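You operate a simulated robot arm through the tools that you are given. There is no shell and no other tool.

You run a simulated robot arm. Do the job below in one go: nothing can be reset, and whatever is moved stays where it is left.

JOB
Shut the air valve, vent the line to zero, then lock the valve.
Fine: last, turn the regulator down to 0; leave the drain tap shut.

It is judged by the outcome, as a careful person would: the job done as asked, and still so three seconds after it is handed in. It fails if anything else is knocked over, pushed out of place, dropped, spilled or broken.

ROBOT AND FRAMES
A 6-joint arm with a two-finger gripper, fixed in place. Base frame: the origin is on the floor under the middle of its stand, x ahead of it, y to its left, z up; the work surface is at about z = 0.85. Units: m, degrees, N and s.
It reaches about 1.572 m from its shoulder. Its first joint turns from -166.0 to 166.0 degrees. Payload 2.45 kg.
The TCP is the grasp point between the finger pads, 0.02 m short of the fingertips. In the tool frame z runs along the fingers and y along their closing line. The gripper opens to 0.14 m; its body begins 0.168 m behind the TCP.
Orientation is that of the tool frame in the base frame, as a unit quaternion [x, y, z, w]. With the fingers straight down and closing along the base's y, the tool's x points along the base's -x, its y along +y and its z along -z.

CONTROLS
- The arm moves only by the tool servo_tool. Its argument "steps" is a list of rows, each a list of 7 numbers: the shift along the base's x, y, z in m, then the turn, a rotation vector about the base's x, y, z in rad, then the closure in counts, from 0 (fully open) to 255 (shut). In form: [[tx, ty, tz, ax, ay, az, jaw], ...]. A call has 1 to 20 rows; each row shifts and turns the commanded pose from where the row before left it. Each row takes 0.2 s and may step no farther than 0.05 m and 8.6 degrees from the row before; otherwise, or with a gripper value out of range, the whole call is refused. A pose out of reach is approached as far as the arm can. The call stops where the force on the tool passes 40 N (or 10 N more than at its start, if that is more) or the arm is blocked; 0.2 s more then pass. The fingers move at their own pace (about 0.045 m/s each) and stop on an object; they squeeze with about 26 N. The grip force told is the motor's: it shows also when the fingers shut on nothing. Time passes only in rows, and 0.2 s behind the last, so rows that do not move let the fingers close. It gives the time, the measured TCP pose, the force on the tool (base axes), the opening and the grip force at its end, in the units of the frame above (readings bear some noise), with the torque about the TCP (base axes, N m) and any sound that the robot's microphone picked up.
- Cameras (640 x 400 px; columns grow to the right, rows downward): "scene" is fixed at [0.0519, -0.6506, 1.5773]; the picture's right is [0.56, -0.83, 0.00], its down [-0.39, -0.26, -0.89] and it looks along [0.74, 0.49, -0.47] (base axes); focal length 355 px, centre (320, 200). "wrist" rides on the gripper at [0.078, 0.011, -0.209] in the tool frame; the picture's right is [-0.14, 0.99, 0.00], its down [-0.92, -0.13, -0.37] and it looks along [-0.36, -0.05, 0.93] (tool axes); focal length 280 px, centre (320, 200). There is no depth. A picture from a camera that has moved, and an enlarged one, comes with that camera's place and axes in the base frame and with its lens.
- snapshot(camera): a new picture of that camera. The clock stands still meanwhile.
- inspect(camera, box): a new picture of the part [left, top, right, bottom] of that camera's present view, enlarged. The clock stands still meanwhile.
- close_job(): hands the job in; it is judged then, once.

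Nothing tells you positions but the pictures and the camera data. Unless the task says otherwise, let go and move clear before handing in.

The tools are called after "Call:" as name(argument=value, ...) on one line, values as JSON. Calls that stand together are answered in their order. servo_tool: Moves the arm, as the interface text tells. Its arguments: {"type":"object","properties":{"steps":{"type":"array","items":{"type":"array","items":{"type":"number"}}}},"required":["steps"]} The other tools are called the same way: snapshot (camera) takes a picture; inspect (camera, box) takes an enlarged picture of a part of a camera's view; close_job () hands the job in.

At the start:

```text
t: 0.0
position: [0.6925, 0.0212, 1.3568]
tcp_rot: [0.0, 1.0, -0.001, 0.001]
wrist_force: [-0.3, -0.3, -0.6]
moment: [0.02, 0.01, 0.0]
finger_gap: 0.1401
grip_force: 0.0
```

scene: 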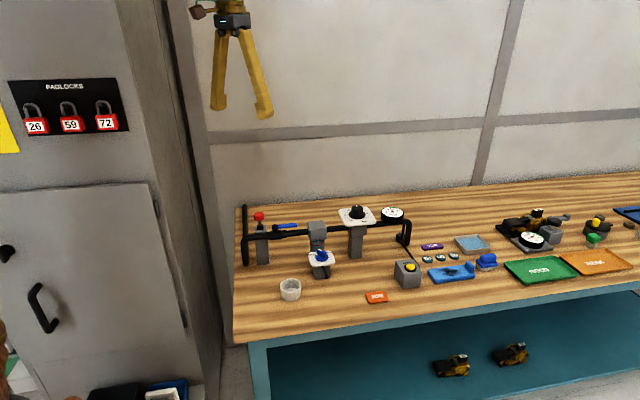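
wrist: 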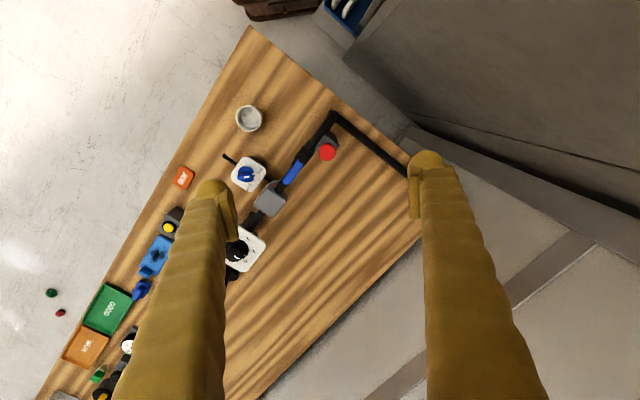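

I see a workbench with an air line: a pipe, a red button/knob, a blue lever, a blue knob on a white plate, a black knob on a white plate, and a gauge; there are padlocks on a board to the left. I'll take a closer look at each part before moving.

Call:
inspect(camera="scene", box=[230, 180, 430, 310])

Call:
inspect(camera="scene", box=[0, 60, 160, 160])

Call:
inspect(camera="scene", box=[380, 190, 640, 310])

Call:
inspect(camera="wrist", box=[200, 80, 360, 280])

```text
3.08 times, centred on (330, 245) of scene
camera zoom: at [0.0519, -0.6506, 1.5773], right [0.56, -0.83, 0.0], down [-0.39, -0.26, -0.89], along [0.74, 0.49, -0.47], focal length 1092 px, centre (289, 62)
```

zoom: 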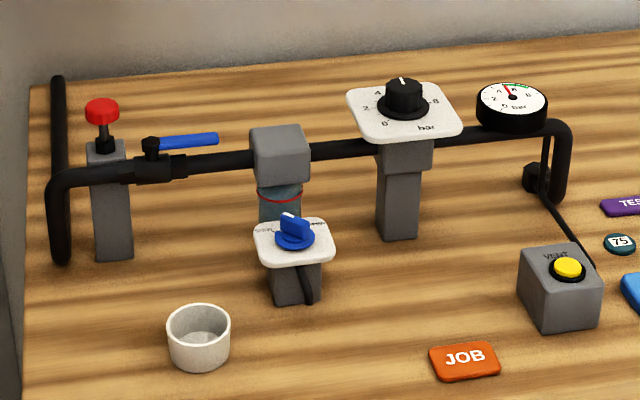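

```text
4.00 times, centred on (80, 110) of scene
camera zoom: at [0.0519, -0.6506, 1.5773], right [0.56, -0.83, 0.0], down [-0.39, -0.26, -0.89], along [0.74, 0.49, -0.47], focal length 1420 px, centre (1280, 560)
```

zoom: 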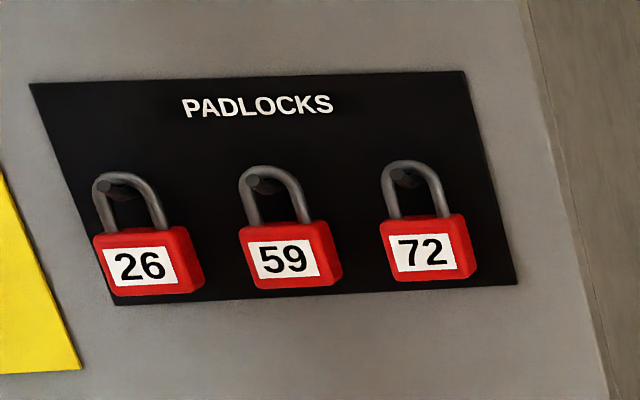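

```text
2.46 times, centred on (510, 250) of scene
camera zoom: at [0.0519, -0.6506, 1.5773], right [0.56, -0.83, 0.0], down [-0.39, -0.26, -0.89], along [0.74, 0.49, -0.47], focal length 874 px, centre (-148, 77)
```

zoom: 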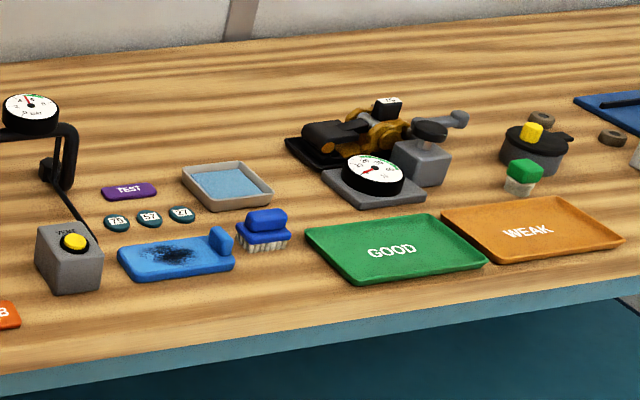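

```text
2.00 times, centred on (280, 180) of wrist
camera zoom: at [0.6132, 0.0312, 1.5651], right [0.14, 0.99, 0.0], down [0.92, -0.13, 0.37], along [0.37, -0.05, -0.93], focal length 561 px, centre (400, 240)
```

zoom: 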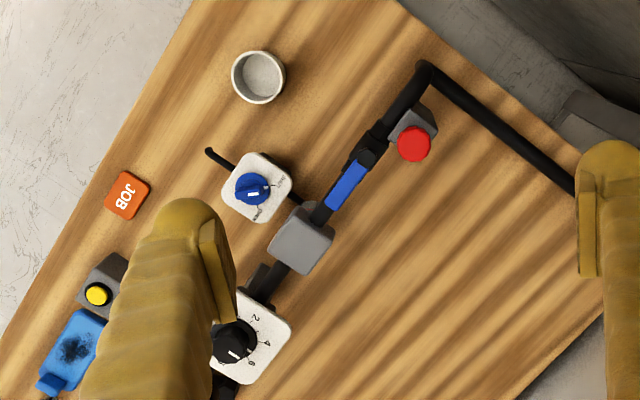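

The air line runs diagonally across the bench: blue lever valve upstream with a red plunger beside it, then a filter with a blue drain tap, a black regulator knob, a gauge, and a yellow VENT button. I'll move the wrist camera closer above the valve to get a better view.

Call:
servo_tool(steps=[[-0.008, -0.015, -0.04, 0, 0, 0, 0], [-0.008, -0.015, -0.04, 0, 0, 0, 0], [-0.008, -0.015, -0.04, 0, 0, 0, 0], [-0.008, -0.015, -0.035, 0, 0, 0, 0], [0, 0, 0, 0, 0, 0, 0]])

Call:
snapshot(camera="wrist")

Call:
inspect(camera="wrist", box=[220, 80, 420, 300])

Call:
inspect(camera="scene", box=[235, 195, 315, 275])

```text
t: 1.2
position: [0.6585, -0.0384, 1.1998]
tcp_rot: [0.0, 1.0, -0.001, 0.001]
wrist_force: [-0.7, 0.9, 0.0]
moment: [-0.01, -0.02, -0.01]
finger_gap: 0.1402
grip_force: 0.0
```

```text
taken
camera wrist: at [0.5795, -0.0286, 1.41], right [0.14, 0.99, 0.0], down [0.92, -0.13, 0.37], along [0.37, -0.05, -0.93], focal length 280 px, centre (320, 200)
```

wrist: 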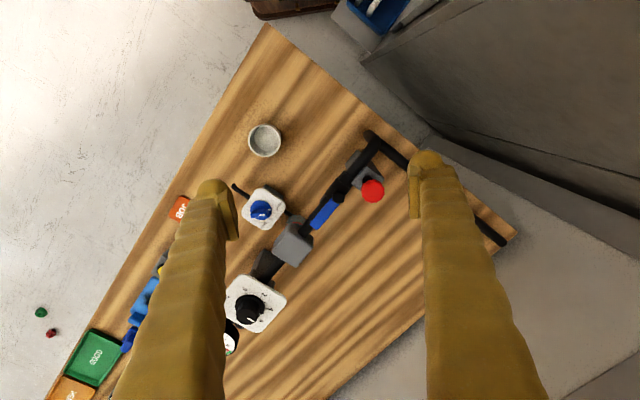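

```text
1.82 times, centred on (320, 190) of wrist
camera zoom: at [0.5795, -0.0286, 1.41], right [0.14, 0.99, 0.0], down [0.92, -0.13, 0.37], along [0.37, -0.05, -0.93], focal length 510 px, centre (320, 218)
```

zoom: 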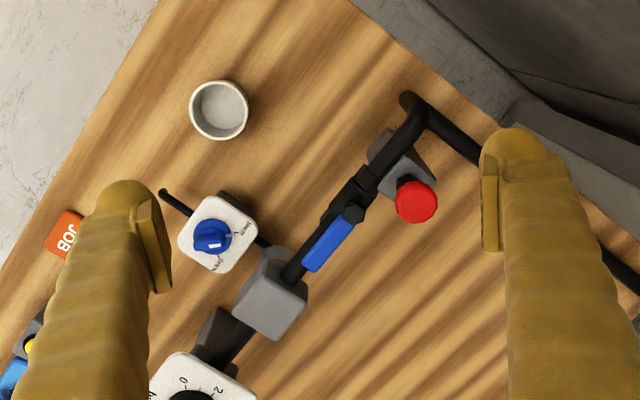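

```text
5.00 times, centred on (275, 235) of scene
camera zoom: at [0.0519, -0.6506, 1.5773], right [0.56, -0.83, 0.0], down [-0.39, -0.26, -0.89], along [0.74, 0.49, -0.47], focal length 1775 px, centre (545, 25)
```

zoom: 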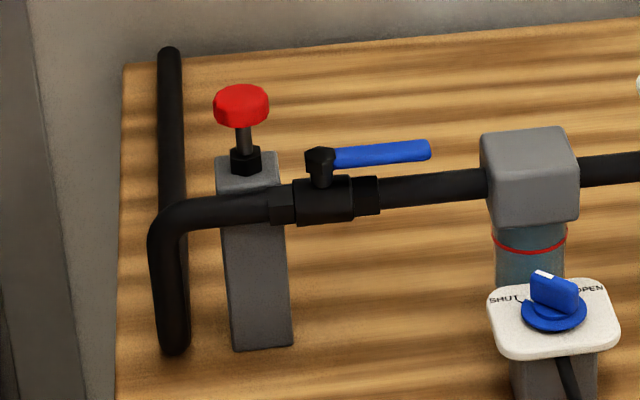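

The valve lever lies along the pipe (open), pivot about (0.746, -0.023, 0.985), and the red plunger is about (0.727, 0.029, 1.02). Before touching anything I'll look at the drain tap, regulator, gauge and vent box up close.

Call:
inspect(camera="scene", box=[295, 235, 345, 285])

Call:
inspect(camera="scene", box=[330, 195, 410, 245])

Call:
inspect(camera="scene", box=[375, 195, 425, 235])

Call:
inspect(camera="scene", box=[385, 245, 435, 295])

Call:
inspect(camera="scene", box=[180, 0, 300, 130])

```text
8.00 times, centred on (320, 260) of scene
camera zoom: at [0.0519, -0.6506, 1.5773], right [0.56, -0.83, 0.0], down [-0.39, -0.26, -0.89], along [0.74, 0.49, -0.47], focal length 2840 px, centre (320, -280)
```

zoom: 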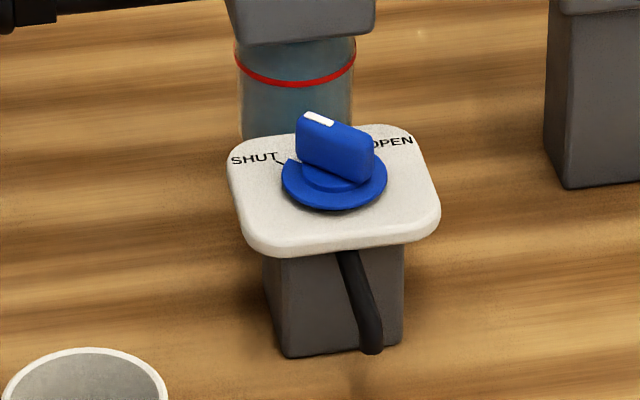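

```text
8.00 times, centred on (370, 220) of scene
camera zoom: at [0.0519, -0.6506, 1.5773], right [0.56, -0.83, 0.0], down [-0.39, -0.26, -0.89], along [0.74, 0.49, -0.47], focal length 2840 px, centre (-80, 40)
```

zoom: 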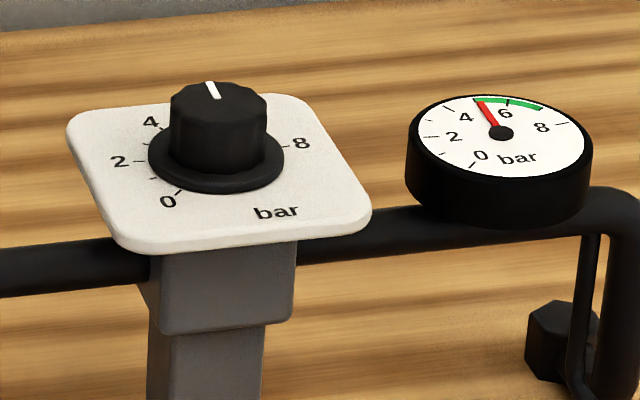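

```text
10.00 times, centred on (400, 215) of scene
camera zoom: at [0.0519, -0.6506, 1.5773], right [0.56, -0.83, 0.0], down [-0.39, -0.26, -0.89], along [0.74, 0.49, -0.47], focal length 3550 px, centre (-480, 50)
```

zoom: 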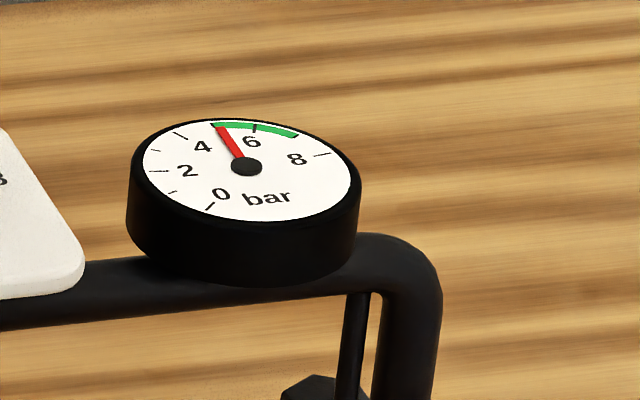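

```text
8.00 times, centred on (410, 270) of scene
camera zoom: at [0.0519, -0.6506, 1.5773], right [0.56, -0.83, 0.0], down [-0.39, -0.26, -0.89], along [0.74, 0.49, -0.47], focal length 2840 px, centre (-400, -360)
```

zoom: 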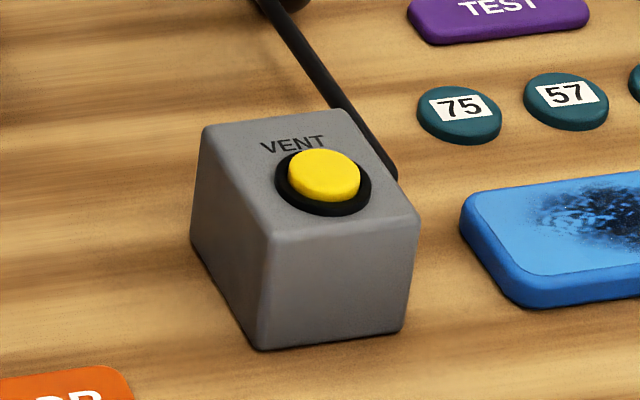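

```text
3.08 times, centred on (240, 65) of scene
camera zoom: at [0.0519, -0.6506, 1.5773], right [0.56, -0.83, 0.0], down [-0.39, -0.26, -0.89], along [0.74, 0.49, -0.47], focal length 1092 px, centre (566, 615)
```

zoom: 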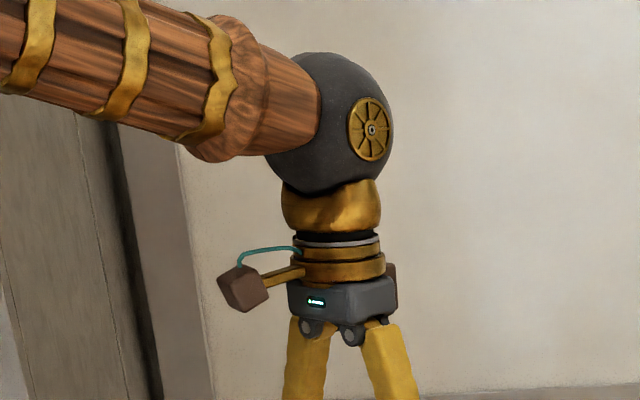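

The gauge reads about 5 bar, the regulator knob is also at about 5, and the drain tap's pointer needs a closer look. I'll shift the wrist camera over the tap and regulator.

Call:
servo_tool(steps=[[0.005, -0.04, -0.02, 0, 0, 0, 0], [0.005, -0.04, -0.02, 0, 0, 0, 0], [0.005, -0.04, -0.02, 0, 0, 0, 0], [0, 0, 0, 0, 0, 0, 0]])

Call:
snapshot(camera="wrist")

Call:
inspect(camera="wrist", box=[240, 120, 400, 220])

Call:
inspect(camera="wrist", box=[240, 220, 400, 320])

```text
t: 2.2
position: [0.6747, -0.1588, 1.1393]
tcp_rot: [0.0, 1.0, -0.001, 0.001]
wrist_force: [0.5, -0.9, 0.3]
moment: [-0.01, -0.02, 0.0]
finger_gap: 0.1399
grip_force: 0.0
```

```text
taken
camera wrist: at [0.5964, -0.1486, 1.3501], right [0.14, 0.99, 0.0], down [0.92, -0.13, 0.37], along [0.37, -0.05, -0.93], focal length 280 px, centre (320, 200)
```

wrist: 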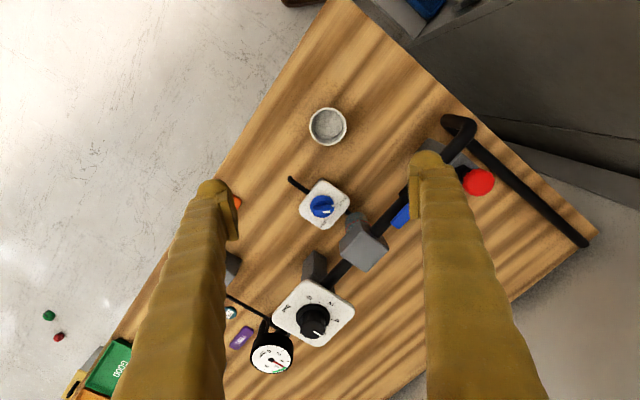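

```text
4.00 times, centred on (320, 170) of wrist
camera zoom: at [0.5964, -0.1486, 1.3501], right [0.14, 0.99, 0.0], down [0.92, -0.13, 0.37], along [0.37, -0.05, -0.93], focal length 1122 px, centre (320, 320)
```

zoom: 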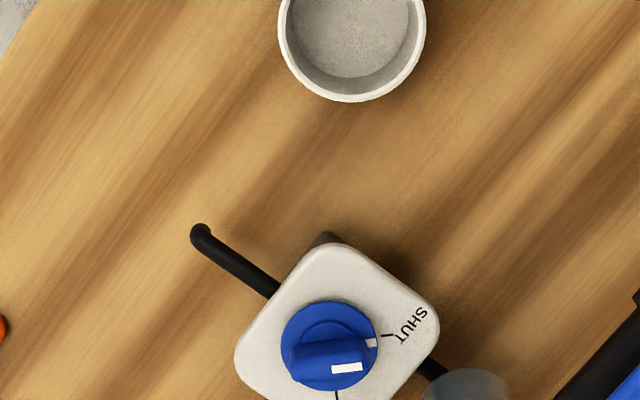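

```text
4.00 times, centred on (320, 270) of wrist
camera zoom: at [0.5964, -0.1486, 1.3501], right [0.14, 0.99, 0.0], down [0.92, -0.13, 0.37], along [0.37, -0.05, -0.93], focal length 1122 px, centre (320, -80)
```

zoom: 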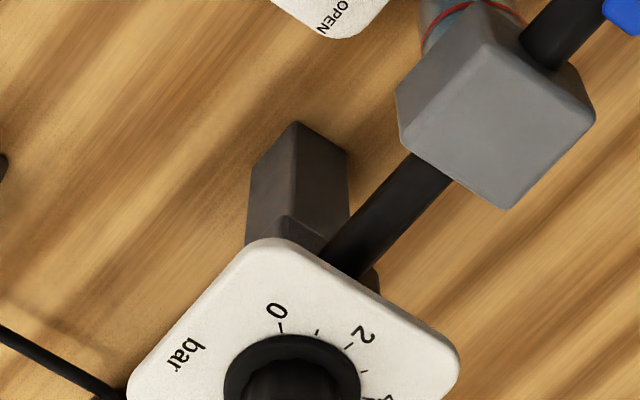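

The drain tap's pointer lines up with the SHUT tick, so I will leave it alone. I'll zoom on the regulator and gauge from here.

Call:
inspect(camera="wrist", box=[235, 270, 365, 380])

Call:
inspect(camera="wrist", box=[380, 90, 520, 250])

```text
3.64 times, centred on (300, 325) of wrist
camera zoom: at [0.5964, -0.1486, 1.3501], right [0.14, 0.99, 0.0], down [0.92, -0.13, 0.37], along [0.37, -0.05, -0.93], focal length 1020 px, centre (393, -254)
```

zoom: 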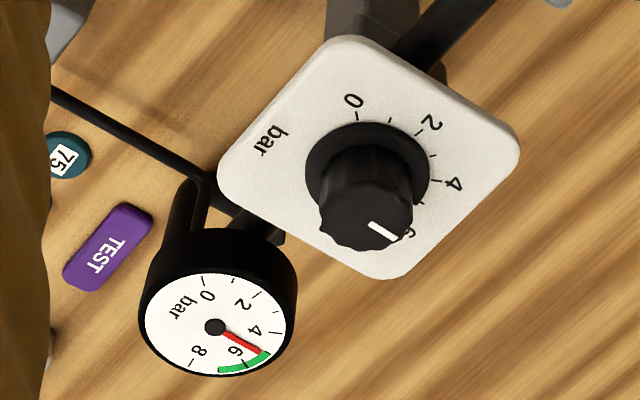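

```text
2.50 times, centred on (450, 170) of wrist
camera zoom: at [0.5964, -0.1486, 1.3501], right [0.14, 0.99, 0.0], down [0.92, -0.13, 0.37], along [0.37, -0.05, -0.93], focal length 701 px, centre (-5, 275)
```

zoom: 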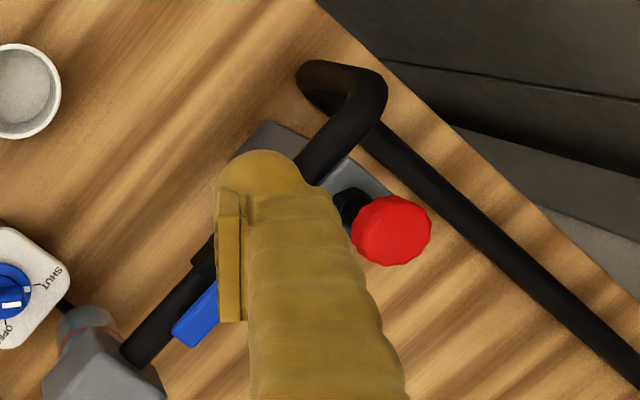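

The regulator pointer is at about 5 bar, with 0 about 130° counter-clockwise from it as seen from above. I'll now bring the gripper above the blue lever, turned so the fingers close across it, and check the alignment.

Call:
servo_tool(steps=[[0.0172, 0.0173, -0.002, 0, 0, -0.131, 164], [0.0172, 0.0173, -0.002, 0, 0, -0.131, 164], [0.0172, 0.0173, -0.002, 0, 0, -0.131, 164], [0.0172, 0.0173, -0.002, 0, 0, -0.131, 164], [0.0172, 0.0173, -0.002, 0, 0, -0.131, 164], [0.0172, 0.0173, -0.002, 0, 0, -0.131, 164], [0, 0, 0, 0, 0, 0, 164], [0, 0, 0, 0, 0, 0, 164]])

Call:
snapshot(camera="wrist")

Call:
inspect(camera="wrist", box=[240, 130, 400, 280])

Call:
snapshot(camera="scene")

```text
t: 4.0
position: [0.7779, -0.0556, 1.1284]
tcp_rot: [0.384, 0.923, -0.002, 0.001]
wrist_force: [-0.6, -0.6, 0.8]
moment: [0.01, -0.01, 0.02]
finger_gap: 0.05
grip_force: 0.0
```

```text
taken
camera wrist: at [0.73, 0.0071, 1.3385], right [0.8, 0.6, 0.0], down [0.56, -0.74, 0.37], along [0.22, -0.3, -0.93], focal length 280 px, centre (320, 200)
```

wrist: 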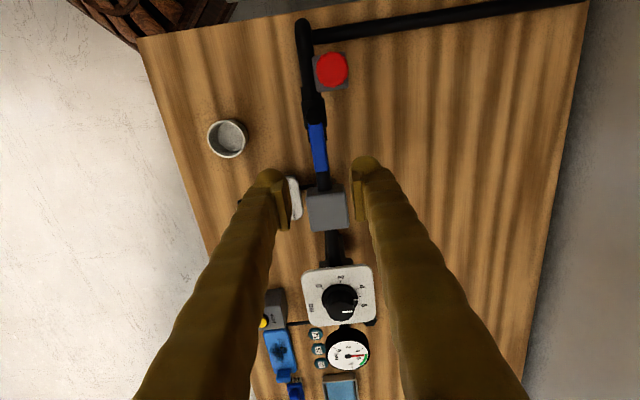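

```text
2.67 times, centred on (320, 205) of wrist
camera zoom: at [0.73, 0.0071, 1.3385], right [0.8, 0.6, 0.0], down [0.56, -0.74, 0.37], along [0.22, -0.3, -0.93], focal length 748 px, centre (320, 187)
```

zoom: 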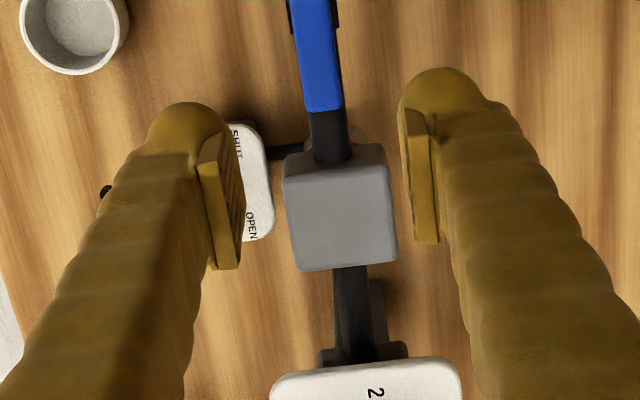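

```text
taken
```

scene: 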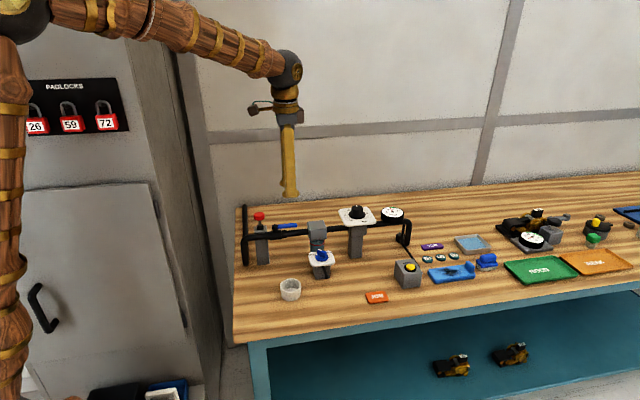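

The lever is nicely in view between the fingers, with its tip near (0.790, -0.069). I'll zoom in on the pivot and plunger area to fix the turning centre.

Call:
inspect(camera="wrist", box=[270, 20, 370, 190])

Call:
inspect(camera="scene", box=[240, 200, 320, 260])

```text
2.35 times, centred on (320, 105) of wrist
camera zoom: at [0.73, 0.0071, 1.3385], right [0.8, 0.6, 0.0], down [0.56, -0.74, 0.37], along [0.22, -0.3, -0.93], focal length 660 px, centre (320, 424)
```

zoom: 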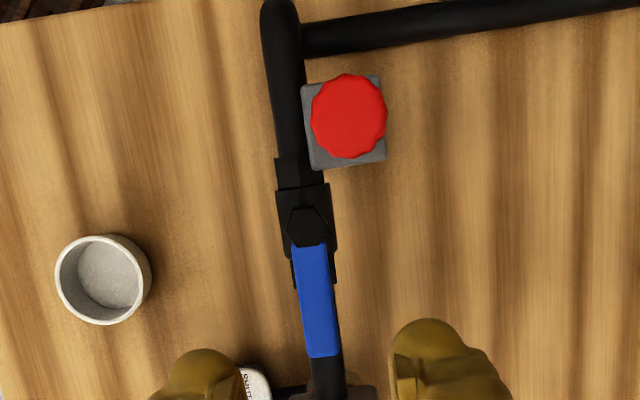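

```text
6.67 times, centred on (280, 230) of scene
camera zoom: at [0.0519, -0.6506, 1.5773], right [0.56, -0.83, 0.0], down [-0.39, -0.26, -0.89], along [0.74, 0.49, -0.47], focal length 2367 px, centre (587, 0)
```

zoom: 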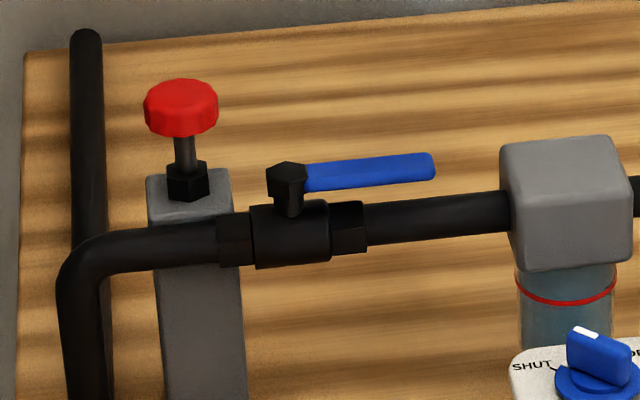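

The pivot is near (0.744, -0.0215) and the TCP is already centred over the lever about 48 mm out from it. I'll lower the open fingers astride the lever to just above pipe height and check against the scene camera.

Call:
servo_tool(steps=[[0, 0, -0.035, 0, 0, 0, 164], [0, 0, -0.035, 0, 0, 0, 164], [0, 0, -0.025, 0, 0, 0, 164], [0, 0, -0.015, 0, 0, 0, 164], [0, 0, 0, 0, 0, 0, 164]])

Call:
inspect(camera="scene", box=[240, 190, 330, 260])

Call:
inspect(camera="wrist", box=[240, 100, 400, 260])

```text
t: 5.2
position: [0.7778, -0.0562, 1.0192]
tcp_rot: [0.383, 0.924, -0.001, 0.0]
wrist_force: [0.1, 0.7, 0.9]
moment: [0.01, -0.01, -0.02]
finger_gap: 0.05
grip_force: 0.1
```

```text
5.71 times, centred on (285, 225) of scene
camera zoom: at [0.0519, -0.6506, 1.5773], right [0.56, -0.83, 0.0], down [-0.39, -0.26, -0.89], along [0.74, 0.49, -0.47], focal length 2029 px, centre (520, 57)
```

zoom: 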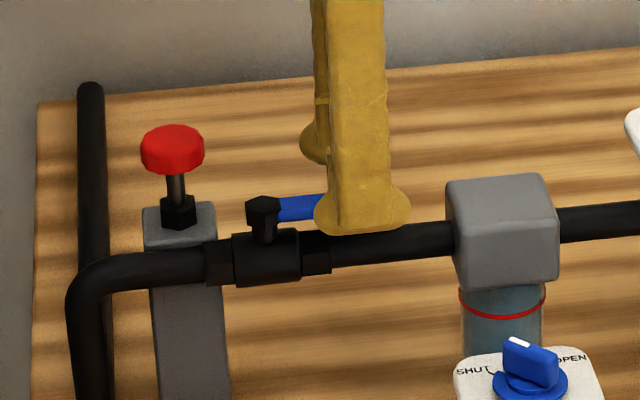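

```text
2.50 times, centred on (320, 180) of wrist
camera zoom: at [0.7302, 0.0071, 1.2283], right [0.8, 0.6, 0.0], down [0.56, -0.74, 0.37], along [0.22, -0.3, -0.93], focal length 701 px, centre (320, 250)
```

zoom: 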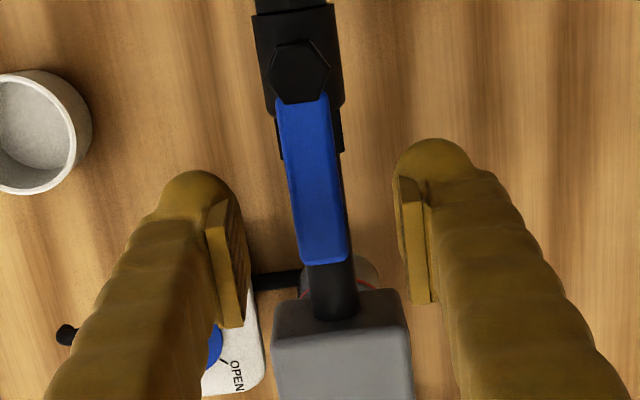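

The fingers straddle the lever with clearance on both sides, tips level with its top. I'll lower 10 mm more and narrow the jaw to a loose cage around the lever.

Call:
servo_tool(steps=[[0, 0, -0.005, 0, 0, 0, 164], [0, 0, -0.005, 0, 0, 0, 164], [0, 0, 0, 0, 0, 0, 207], [0, 0, 0, 0, 0, 0, 207], [0, 0, 0, 0, 0, 0, 207]])

Call:
inspect(camera="scene", box=[240, 190, 330, 260])

Call:
inspect(camera="wrist", box=[240, 100, 400, 260])

```text
t: 6.4
position: [0.7785, -0.0555, 1.0094]
tcp_rot: [0.383, 0.924, -0.001, 0.0]
wrist_force: [-1.2, -0.1, 0.5]
moment: [-0.02, 0.0, -0.01]
finger_gap: 0.0265
grip_force: 0.1
```

```text
5.71 times, centred on (285, 225) of scene
camera zoom: at [0.0519, -0.6506, 1.5773], right [0.56, -0.83, 0.0], down [-0.39, -0.26, -0.89], along [0.74, 0.49, -0.47], focal length 2029 px, centre (520, 57)
```

zoom: 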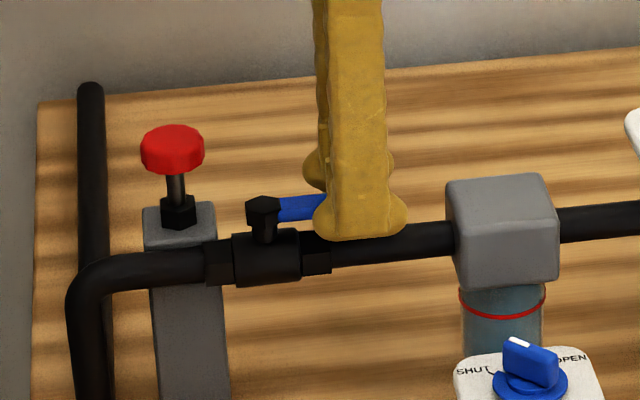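

```text
2.50 times, centred on (320, 180) of wrist
camera zoom: at [0.7302, 0.007, 1.2181], right [0.8, 0.6, 0.0], down [0.56, -0.74, 0.37], along [0.22, -0.3, -0.93], focal length 701 px, centre (320, 250)
```

zoom: 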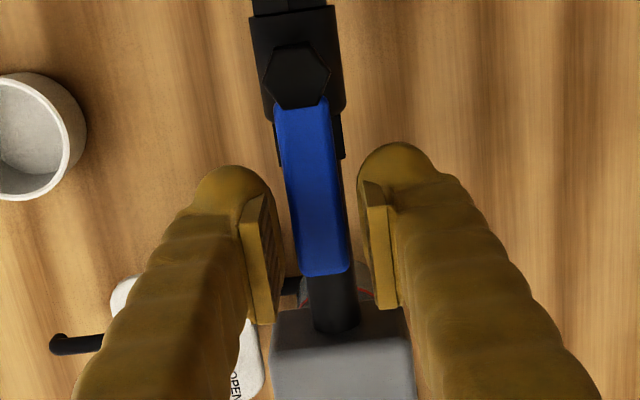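

The lever is loosely caged. I'll swing it clockwise (towards the bench front) about its pivot, a first 30° to see if it moves freely.

Call:
servo_tool(steps=[[-0.0049, -0.0044, 0, 0, 0, -0.131, 207], [-0.0054, -0.0036, 0, 0, 0, -0.131, 207], [-0.0058, -0.003, 0, 0, 0, -0.131, 207], [-0.0062, -0.0021, 0, 0, 0, -0.131, 207]])

Call:
inspect(camera="wrist", box=[240, 60, 400, 260])

Call:
inspect(camera="scene", box=[240, 190, 330, 260])

```text
t: 7.4
position: [0.7547, -0.0677, 1.008]
tcp_rot: [0.61, 0.792, -0.002, 0.001]
wrist_force: [1.3, 0.1, 1.8]
moment: [0.0, -0.03, 0.02]
finger_gap: 0.0273
grip_force: 0.5
```

```text
2.00 times, centred on (320, 160) of wrist
camera zoom: at [0.746, 0.0091, 1.2185], right [0.99, 0.12, 0.0], down [0.11, -0.92, 0.37], along [0.04, -0.37, -0.93], focal length 561 px, centre (320, 280)
```

zoom: 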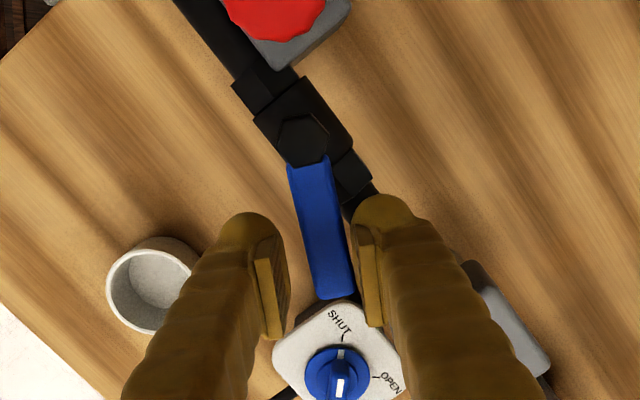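

```text
5.71 times, centred on (285, 225) of scene
camera zoom: at [0.0519, -0.6506, 1.5773], right [0.56, -0.83, 0.0], down [-0.39, -0.26, -0.89], along [0.74, 0.49, -0.47], focal length 2029 px, centre (520, 57)
```

zoom: 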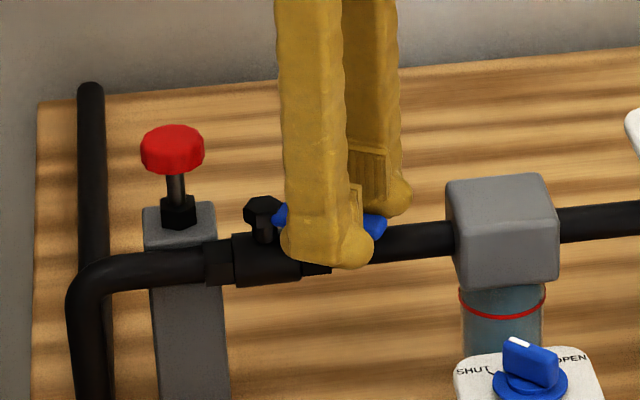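

The lever is turning freely with negligible force. I'll carry on the arc to the full 90°.

Call:
servo_tool(steps=[[-0.0064, -0.0013, 0, 0, 0, -0.131, 207], [-0.0066, -0.0005, 0, 0, 0, -0.131, 207], [-0.0065, 0.0004, 0, 0, 0, -0.131, 207], [-0.0064, 0.0012, 0, 0, 0, -0.131, 207], [-0.0062, 0.0021, 0, 0, 0, -0.131, 207], [-0.0059, 0.0028, 0, 0, 0, -0.131, 207], [-0.0055, 0.0036, 0, 0, 0, -0.131, 207], [-0.0049, 0.0043, 0, 0, 0, -0.131, 207]])

Call:
snapshot(camera="wrist")

Call:
inspect(camera="wrist", box=[240, 60, 400, 260])

Call:
inspect(camera="scene", box=[240, 190, 330, 260])

```text
t: 9.2
position: [0.7057, -0.0553, 1.0089]
tcp_rot: [0.925, 0.38, -0.001, 0.0]
wrist_force: [0.9, -0.6, 0.8]
moment: [-0.03, 0.0, -0.01]
finger_gap: 0.0272
grip_force: 0.7
```

```text
taken
camera wrist: at [0.7703, -0.0093, 1.2182], right [0.6, -0.8, 0.0], down [-0.74, -0.56, 0.37], along [-0.3, -0.22, -0.93], focal length 280 px, centre (320, 200)
```

wrist: 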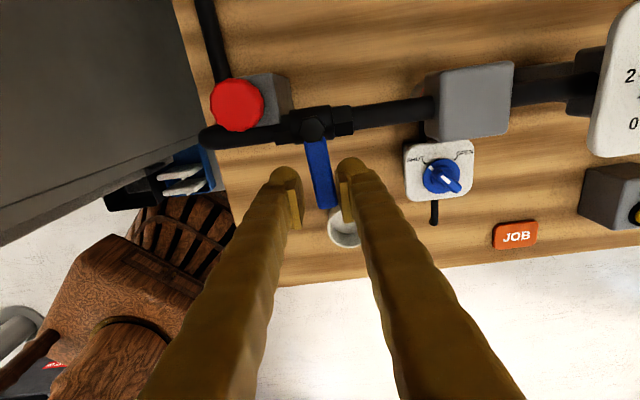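

```text
2.00 times, centred on (320, 160) of wrist
camera zoom: at [0.7703, -0.0093, 1.2182], right [0.6, -0.8, 0.0], down [-0.74, -0.56, 0.37], along [-0.3, -0.22, -0.93], focal length 561 px, centre (320, 280)
```

zoom: 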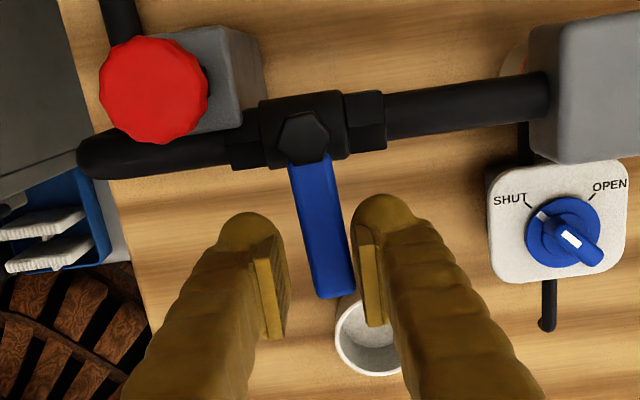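

```text
5.71 times, centred on (285, 225) of scene
camera zoom: at [0.0519, -0.6506, 1.5773], right [0.56, -0.83, 0.0], down [-0.39, -0.26, -0.89], along [0.74, 0.49, -0.47], focal length 2029 px, centre (520, 57)
```

zoom: 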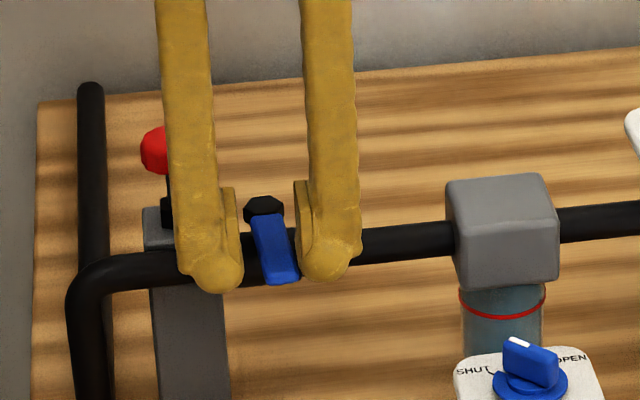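

The lever is now roughly 86° round and lagging by the cage slack. I'll push a few degrees further, feeling for the end stop.

Call:
servo_tool(steps=[[-0.0023, 0.0024, 0, 0, 0, -0.065, 207], [-0.0021, 0.0025, 0, 0, 0, -0.065, 207], [0, 0, 0, 0, 0, 0, 207]])

Call:
inspect(camera="wrist", box=[240, 60, 400, 260])

Call:
inspect(camera="scene", box=[330, 195, 410, 245])

```text
t: 10.0
position: [0.703, -0.0518, 1.0091]
tcp_rot: [0.948, 0.32, 0.0, -0.001]
wrist_force: [12.3, -5.1, 4.1]
moment: [-0.13, -0.12, 0.22]
finger_gap: 0.0341
grip_force: 5.8
```

```text
2.00 times, centred on (320, 160) of wrist
camera zoom: at [0.7719, -0.0133, 1.2185], right [0.49, -0.87, 0.0], down [-0.81, -0.46, 0.37], along [-0.32, -0.18, -0.93], focal length 561 px, centre (320, 280)
```

zoom: 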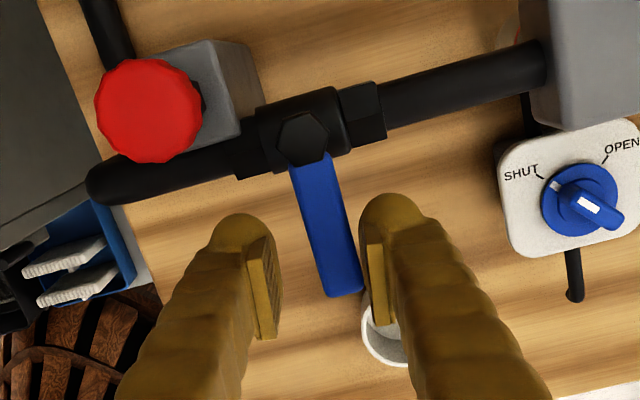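

```text
8.00 times, centred on (370, 220) of scene
camera zoom: at [0.0519, -0.6506, 1.5773], right [0.56, -0.83, 0.0], down [-0.39, -0.26, -0.89], along [0.74, 0.49, -0.47], focal length 2840 px, centre (-80, 40)
```

zoom: 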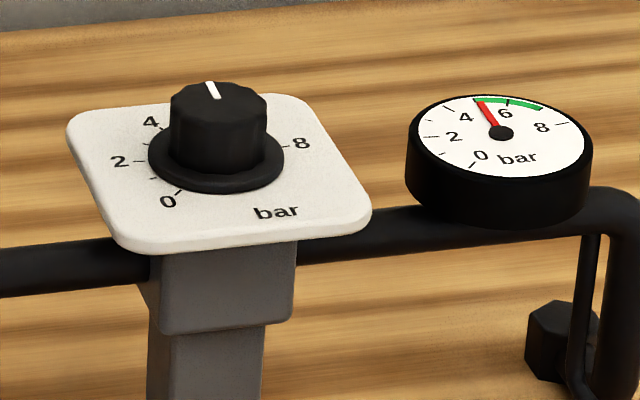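

Resistance of about 13 N shows the lever is on its end stop, square to the pipe. I'll back off to the cage centre, open the jaw and lift clear.

Call:
servo_tool(steps=[[0.0021, -0.0025, 0, 0, 0, 0.065, 207], [0.0012, -0.0013, 0, 0, 0, 0.035, 200], [0, 0, 0, 0, 0, 0, 164], [0, 0, 0, 0, 0, 0, 164], [0, 0, 0.03, 0, 0, 0, 164], [0, 0, 0.04, 0, 0, 0, 164], [0, 0, 0.04, 0, 0, 0, 164], [0, 0, 0, 0, 0, 0, 164]])

Call:
snapshot(camera="wrist")

Call:
inspect(camera="scene", box=[240, 190, 330, 260])

```text
t: 11.8
position: [0.7055, -0.0552, 1.1203]
tcp_rot: [0.93, 0.368, -0.002, -0.001]
wrist_force: [0.6, 0.1, -0.3]
moment: [-0.03, 0.03, 0.0]
finger_gap: 0.0502
grip_force: 0.0
```

```text
taken
camera wrist: at [0.7706, -0.0102, 1.3295], right [0.58, -0.82, 0.0], down [-0.76, -0.54, 0.37], along [-0.3, -0.21, -0.93], focal length 280 px, centre (320, 200)
```

wrist: 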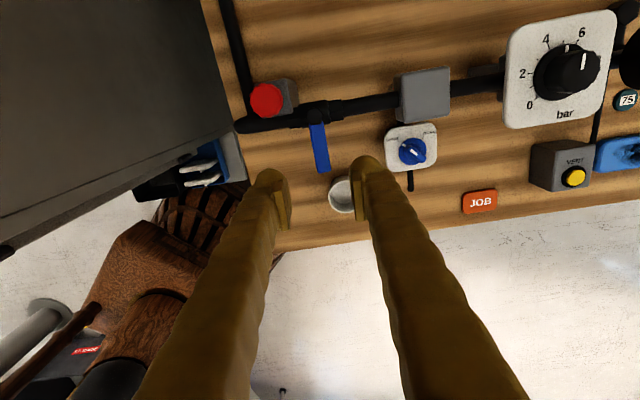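

```text
5.71 times, centred on (285, 225) of scene
camera zoom: at [0.0519, -0.6506, 1.5773], right [0.56, -0.83, 0.0], down [-0.39, -0.26, -0.89], along [0.74, 0.49, -0.47], focal length 2029 px, centre (520, 57)
```

zoom: 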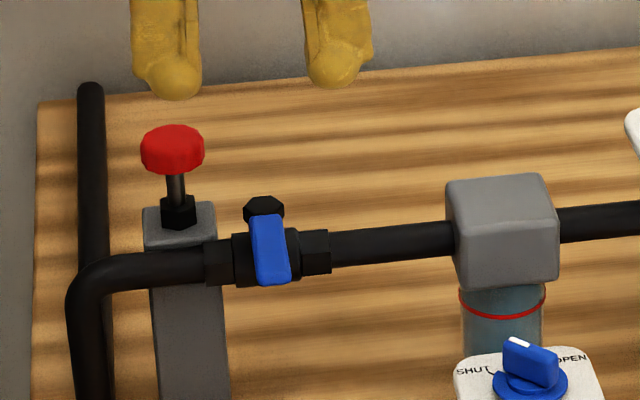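

The lever is square across the pipe: valve shut. Next is the VENT button, which I place at about (0.895, -0.408, 0.91); I'll close the fingers and travel above it.

Call:
servo_tool(steps=[[0.0211, -0.0392, 0.005, 0, 0, 0, 255], [0.0211, -0.0392, 0.005, 0, 0, 0, 255], [0.0211, -0.0392, 0.005, 0, 0, 0, 255], [0.0211, -0.0392, 0.005, 0, 0, 0, 255], [0.0211, -0.0392, 0, 0, 0, 0, 255], [0.0211, -0.0392, -0.005, 0, 0, 0, 255], [0.0211, -0.0392, -0.005, 0, 0, 0, 255], [0.0211, -0.0392, -0.01, 0, 0, 0, 255], [0.0211, -0.0392, -0.01, 0, 0, 0, 255], [0, 0, 0, 0, 0, 0, 255]])

Call:
snapshot(camera="wrist")

Call:
snapshot(camera="scene")

```text
t: 14.0
position: [0.8946, -0.4082, 1.1083]
tcp_rot: [0.93, 0.368, -0.002, -0.001]
wrist_force: [0.3, -0.4, 0.1]
moment: [0.03, 0.0, 0.0]
finger_gap: 0.0
grip_force: 25.8
```

```text
taken
camera wrist: at [0.9604, -0.363, 1.3176], right [0.58, -0.82, 0.0], down [-0.76, -0.54, 0.37], along [-0.3, -0.21, -0.93], focal length 280 px, centre (320, 200)
```

wrist: 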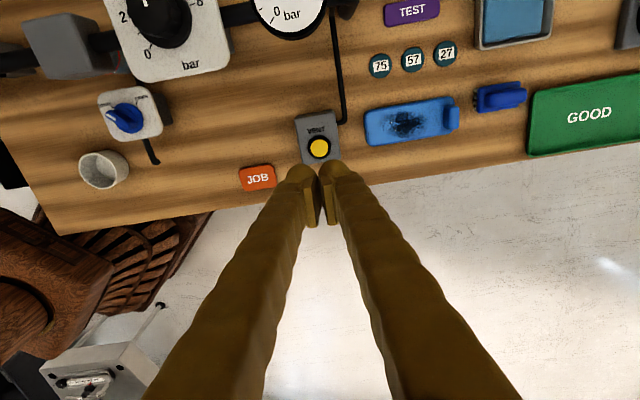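

```text
taken
```

scene: 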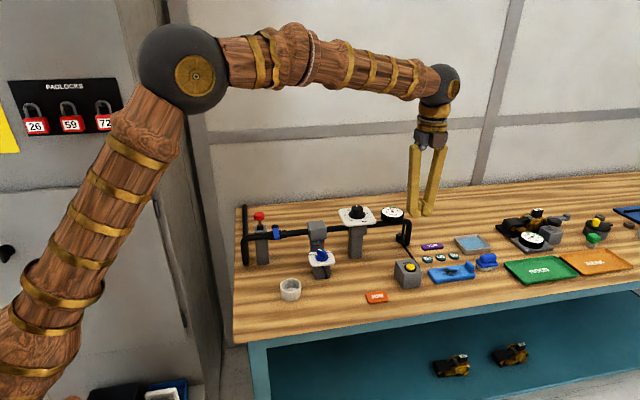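

The closed fingers are centred over the yellow VENT button. I'll descend to just above it, then feel for contact in small steps.

Call:
servo_tool(steps=[[0, 0, -0.045, 0, 0, 0, 255], [0, 0, -0.045, 0, 0, 0, 255], [0, 0, -0.04, 0, 0, 0, 255], [0, 0, -0.03, 0, 0, 0, 255], [0, 0, 0, 0, 0, 0, 255]])

Call:
inspect(camera="scene", box=[370, 195, 440, 295])

Call:
inspect(camera="wrist", box=[240, 100, 400, 260])

```text
t: 15.2
position: [0.8955, -0.4065, 0.9486]
tcp_rot: [0.93, 0.368, -0.002, -0.001]
wrist_force: [-0.2, 0.0, -0.5]
moment: [0.06, 0.01, 0.03]
finger_gap: 0.0001
grip_force: 25.9
```

```text
4.00 times, centred on (405, 245) of scene
camera zoom: at [0.0519, -0.6506, 1.5773], right [0.56, -0.83, 0.0], down [-0.39, -0.26, -0.89], along [0.74, 0.49, -0.47], focal length 1420 px, centre (-20, 20)
```

zoom: 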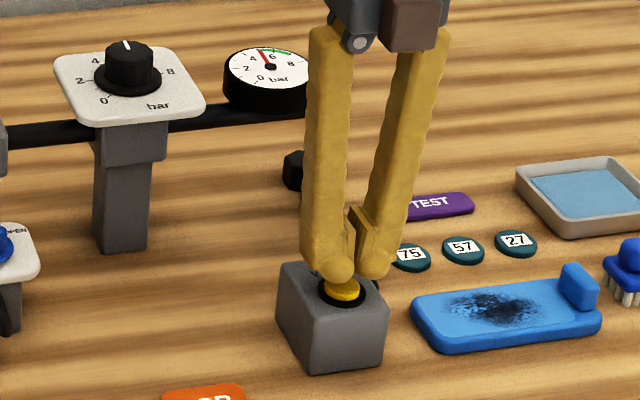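

```text
2.50 times, centred on (320, 180) of wrist
camera zoom: at [0.9604, -0.3625, 1.1577], right [0.58, -0.82, 0.0], down [-0.76, -0.54, 0.37], along [-0.3, -0.21, -0.93], focal length 701 px, centre (320, 250)
```

zoom: 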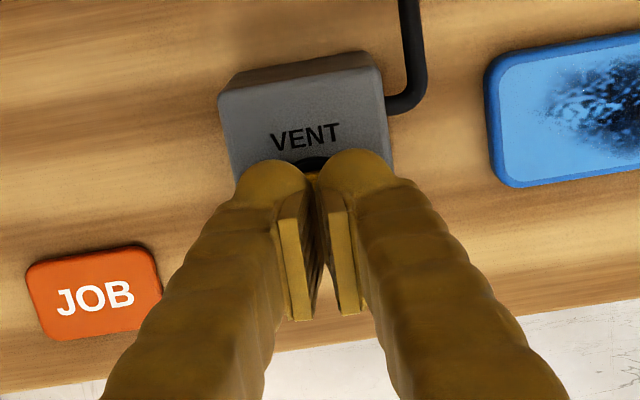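

The fingertips hover right over the button and the gauge stays visible to the scene camera. I'll nudge sideways by 3 mm and press down gently.

Call:
servo_tool(steps=[[-0.002, 0.0022, -0.004, 0, 0, 0, 255], [0, 0, -0.004, 0, 0, 0, 255], [0, 0, -0.003, 0, 0, 0, 255]])

Call:
inspect(camera="scene", box=[370, 195, 440, 295])

```text
t: 16.0
position: [0.893, -0.4043, 0.9382]
tcp_rot: [0.93, 0.367, -0.002, -0.001]
wrist_force: [0.3, -0.3, 0.5]
moment: [-0.01, 0.0, -0.01]
finger_gap: 0.0002
grip_force: 26.1
```

```text
4.00 times, centred on (405, 245) of scene
camera zoom: at [0.0519, -0.6506, 1.5773], right [0.56, -0.83, 0.0], down [-0.39, -0.26, -0.89], along [0.74, 0.49, -0.47], focal length 1420 px, centre (-20, 20)
```

zoom: 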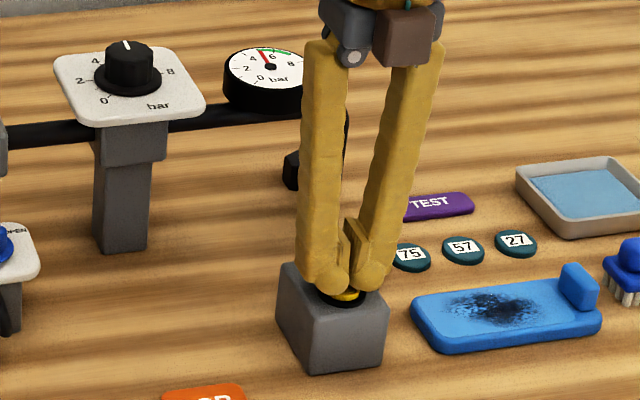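

No contact yet; the tips are just above the button. I'll go down another few millimetres.

Call:
servo_tool(steps=[[0, 0, -0.003, 0, 0, 0, 255], [0, 0, -0.003, 0, 0, 0, 255], [0, 0, -0.002, 0, 0, 0, 255]])

Call:
inspect(camera="scene", box=[370, 195, 440, 295])

```text
t: 16.8
position: [0.8939, -0.4058, 0.9292]
tcp_rot: [0.93, 0.367, -0.001, -0.001]
wrist_force: [-0.1, 2.5, 5.2]
moment: [0.05, 0.03, -0.05]
finger_gap: 0.006
grip_force: 29.2
heard: click
```

```text
4.00 times, centred on (405, 245) of scene
camera zoom: at [0.0519, -0.6506, 1.5773], right [0.56, -0.83, 0.0], down [-0.39, -0.26, -0.89], along [0.74, 0.49, -0.47], focal length 1420 px, centre (-20, 20)
```

zoom: 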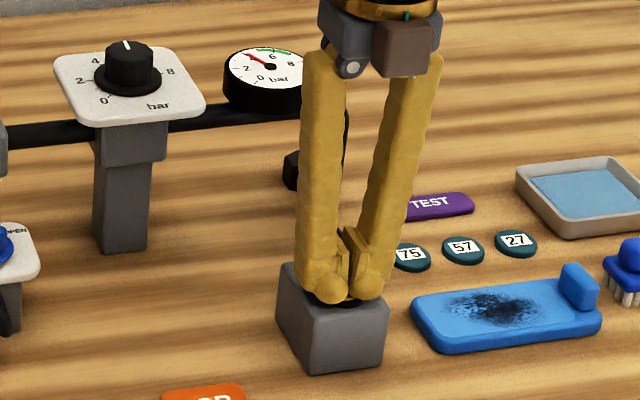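

A click, and the gauge needle is already falling. I'll hold the button down for a while.

Call:
servo_tool(steps=[[0, 0, 0, 0, 0, 0, 255], [0, 0, 0, 0, 0, 0, 255], [0, 0, 0, 0, 0, 0, 255], [0, 0, 0, 0, 0, 0, 255], [0, 0, 0, 0, 0, 0, 255], [0, 0, 0, 0, 0, 0, 255], [0, 0, 0, 0, 0, 0, 255], [0, 0, 0, 0, 0, 0, 255], [0, 0, 0, 0, 0, 0, 255], [0, 0, 0, 0, 0, 0, 255]])

Call:
inspect(camera="scene", box=[370, 195, 440, 295])

Call:
inspect(camera="scene", box=[375, 200, 415, 225])

```text
t: 19.0
position: [0.8944, -0.4058, 0.9292]
tcp_rot: [0.93, 0.367, -0.001, -0.001]
wrist_force: [-0.1, 1.1, 5.2]
moment: [0.01, 0.01, 0.01]
finger_gap: 0.0061
grip_force: 29.3
```

```text
4.00 times, centred on (405, 245) of scene
camera zoom: at [0.0519, -0.6506, 1.5773], right [0.56, -0.83, 0.0], down [-0.39, -0.26, -0.89], along [0.74, 0.49, -0.47], focal length 1420 px, centre (-20, 20)
```

zoom: 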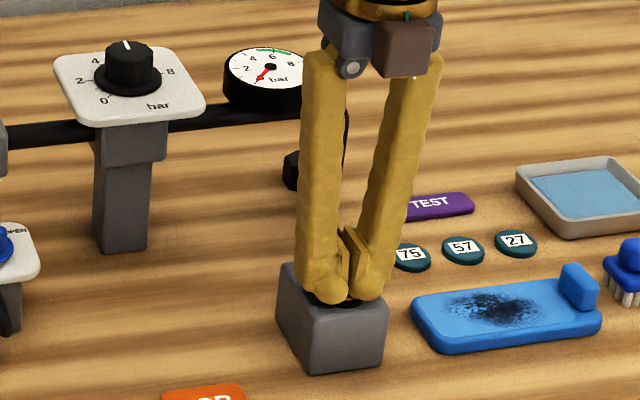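

```text
16.00 times, centred on (395, 212) of scene
camera zoom: at [0.0519, -0.6506, 1.5773], right [0.56, -0.83, 0.0], down [-0.39, -0.26, -0.89], along [0.74, 0.49, -0.47], focal length 5680 px, centre (-880, 0)
```

zoom: 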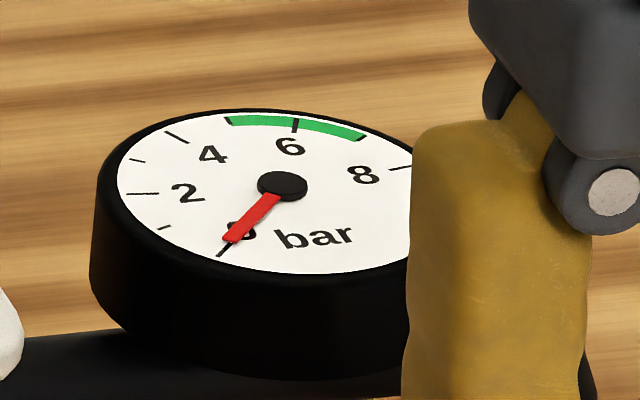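

The needle points at the 0 tick. I'll hold one more second, release, lift clear and confirm that it stays at zero.

Call:
servo_tool(steps=[[0, 0, 0, 0, 0, 0, 255], [0, 0, 0, 0, 0, 0, 255], [0, 0, 0, 0, 0, 0, 255], [0, 0, 0, 0, 0, 0, 255], [0, 0, 0, 0, 0, 0, 255], [0, 0, 0.01, 0, 0, 0, 255], [0, 0, 0.03, 0, 0, 0, 255], [0, 0, 0.045, 0, 0, 0, 255], [0, 0, 0.045, 0, 0, 0, 255], [0, 0, 0.045, 0, 0, 0, 255], [0, 0, 0, 0, 0, 0, 255]])

Call:
inspect(camera="scene", box=[370, 195, 440, 295])

Call:
inspect(camera="scene", box=[375, 200, 415, 225])

Call:
inspect(camera="scene", box=[230, 180, 430, 310])

```text
t: 21.4
position: [0.8933, -0.4067, 1.105]
tcp_rot: [0.93, 0.367, 0.0, 0.0]
wrist_force: [-1.2, 0.8, 0.6]
moment: [-0.01, -0.02, 0.0]
finger_gap: 0.0
grip_force: 29.4
```

```text
4.00 times, centred on (405, 245) of scene
camera zoom: at [0.0519, -0.6506, 1.5773], right [0.56, -0.83, 0.0], down [-0.39, -0.26, -0.89], along [0.74, 0.49, -0.47], focal length 1420 px, centre (-20, 20)
```

zoom: 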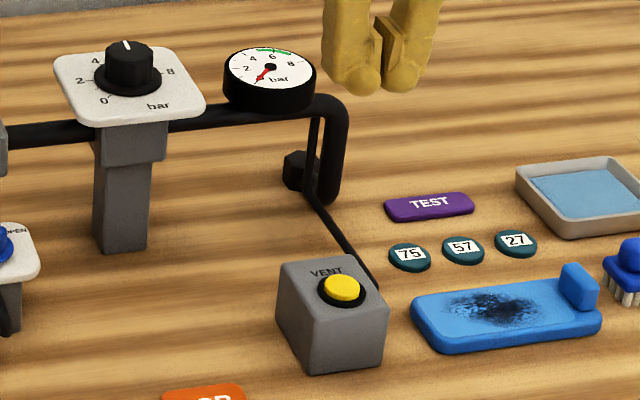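

```text
16.00 times, centred on (395, 212) of scene
camera zoom: at [0.0519, -0.6506, 1.5773], right [0.56, -0.83, 0.0], down [-0.39, -0.26, -0.89], along [0.74, 0.49, -0.47], focal length 5680 px, centre (-880, 0)
```

zoom: 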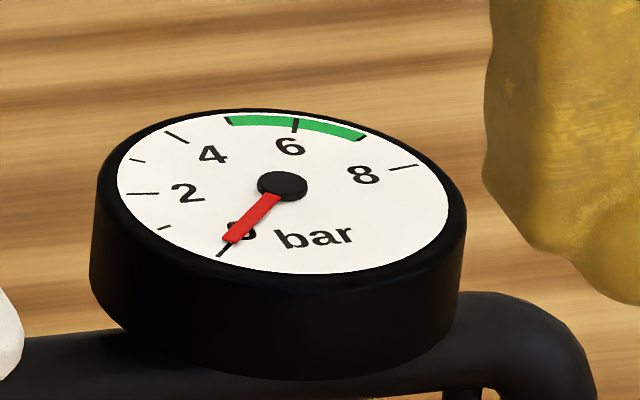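

```text
3.08 times, centred on (330, 245) of scene
camera zoom: at [0.0519, -0.6506, 1.5773], right [0.56, -0.83, 0.0], down [-0.39, -0.26, -0.89], along [0.74, 0.49, -0.47], focal length 1092 px, centre (289, 62)
```

zoom: 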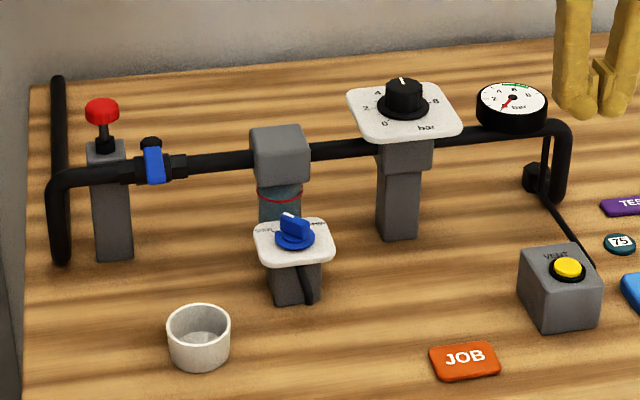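

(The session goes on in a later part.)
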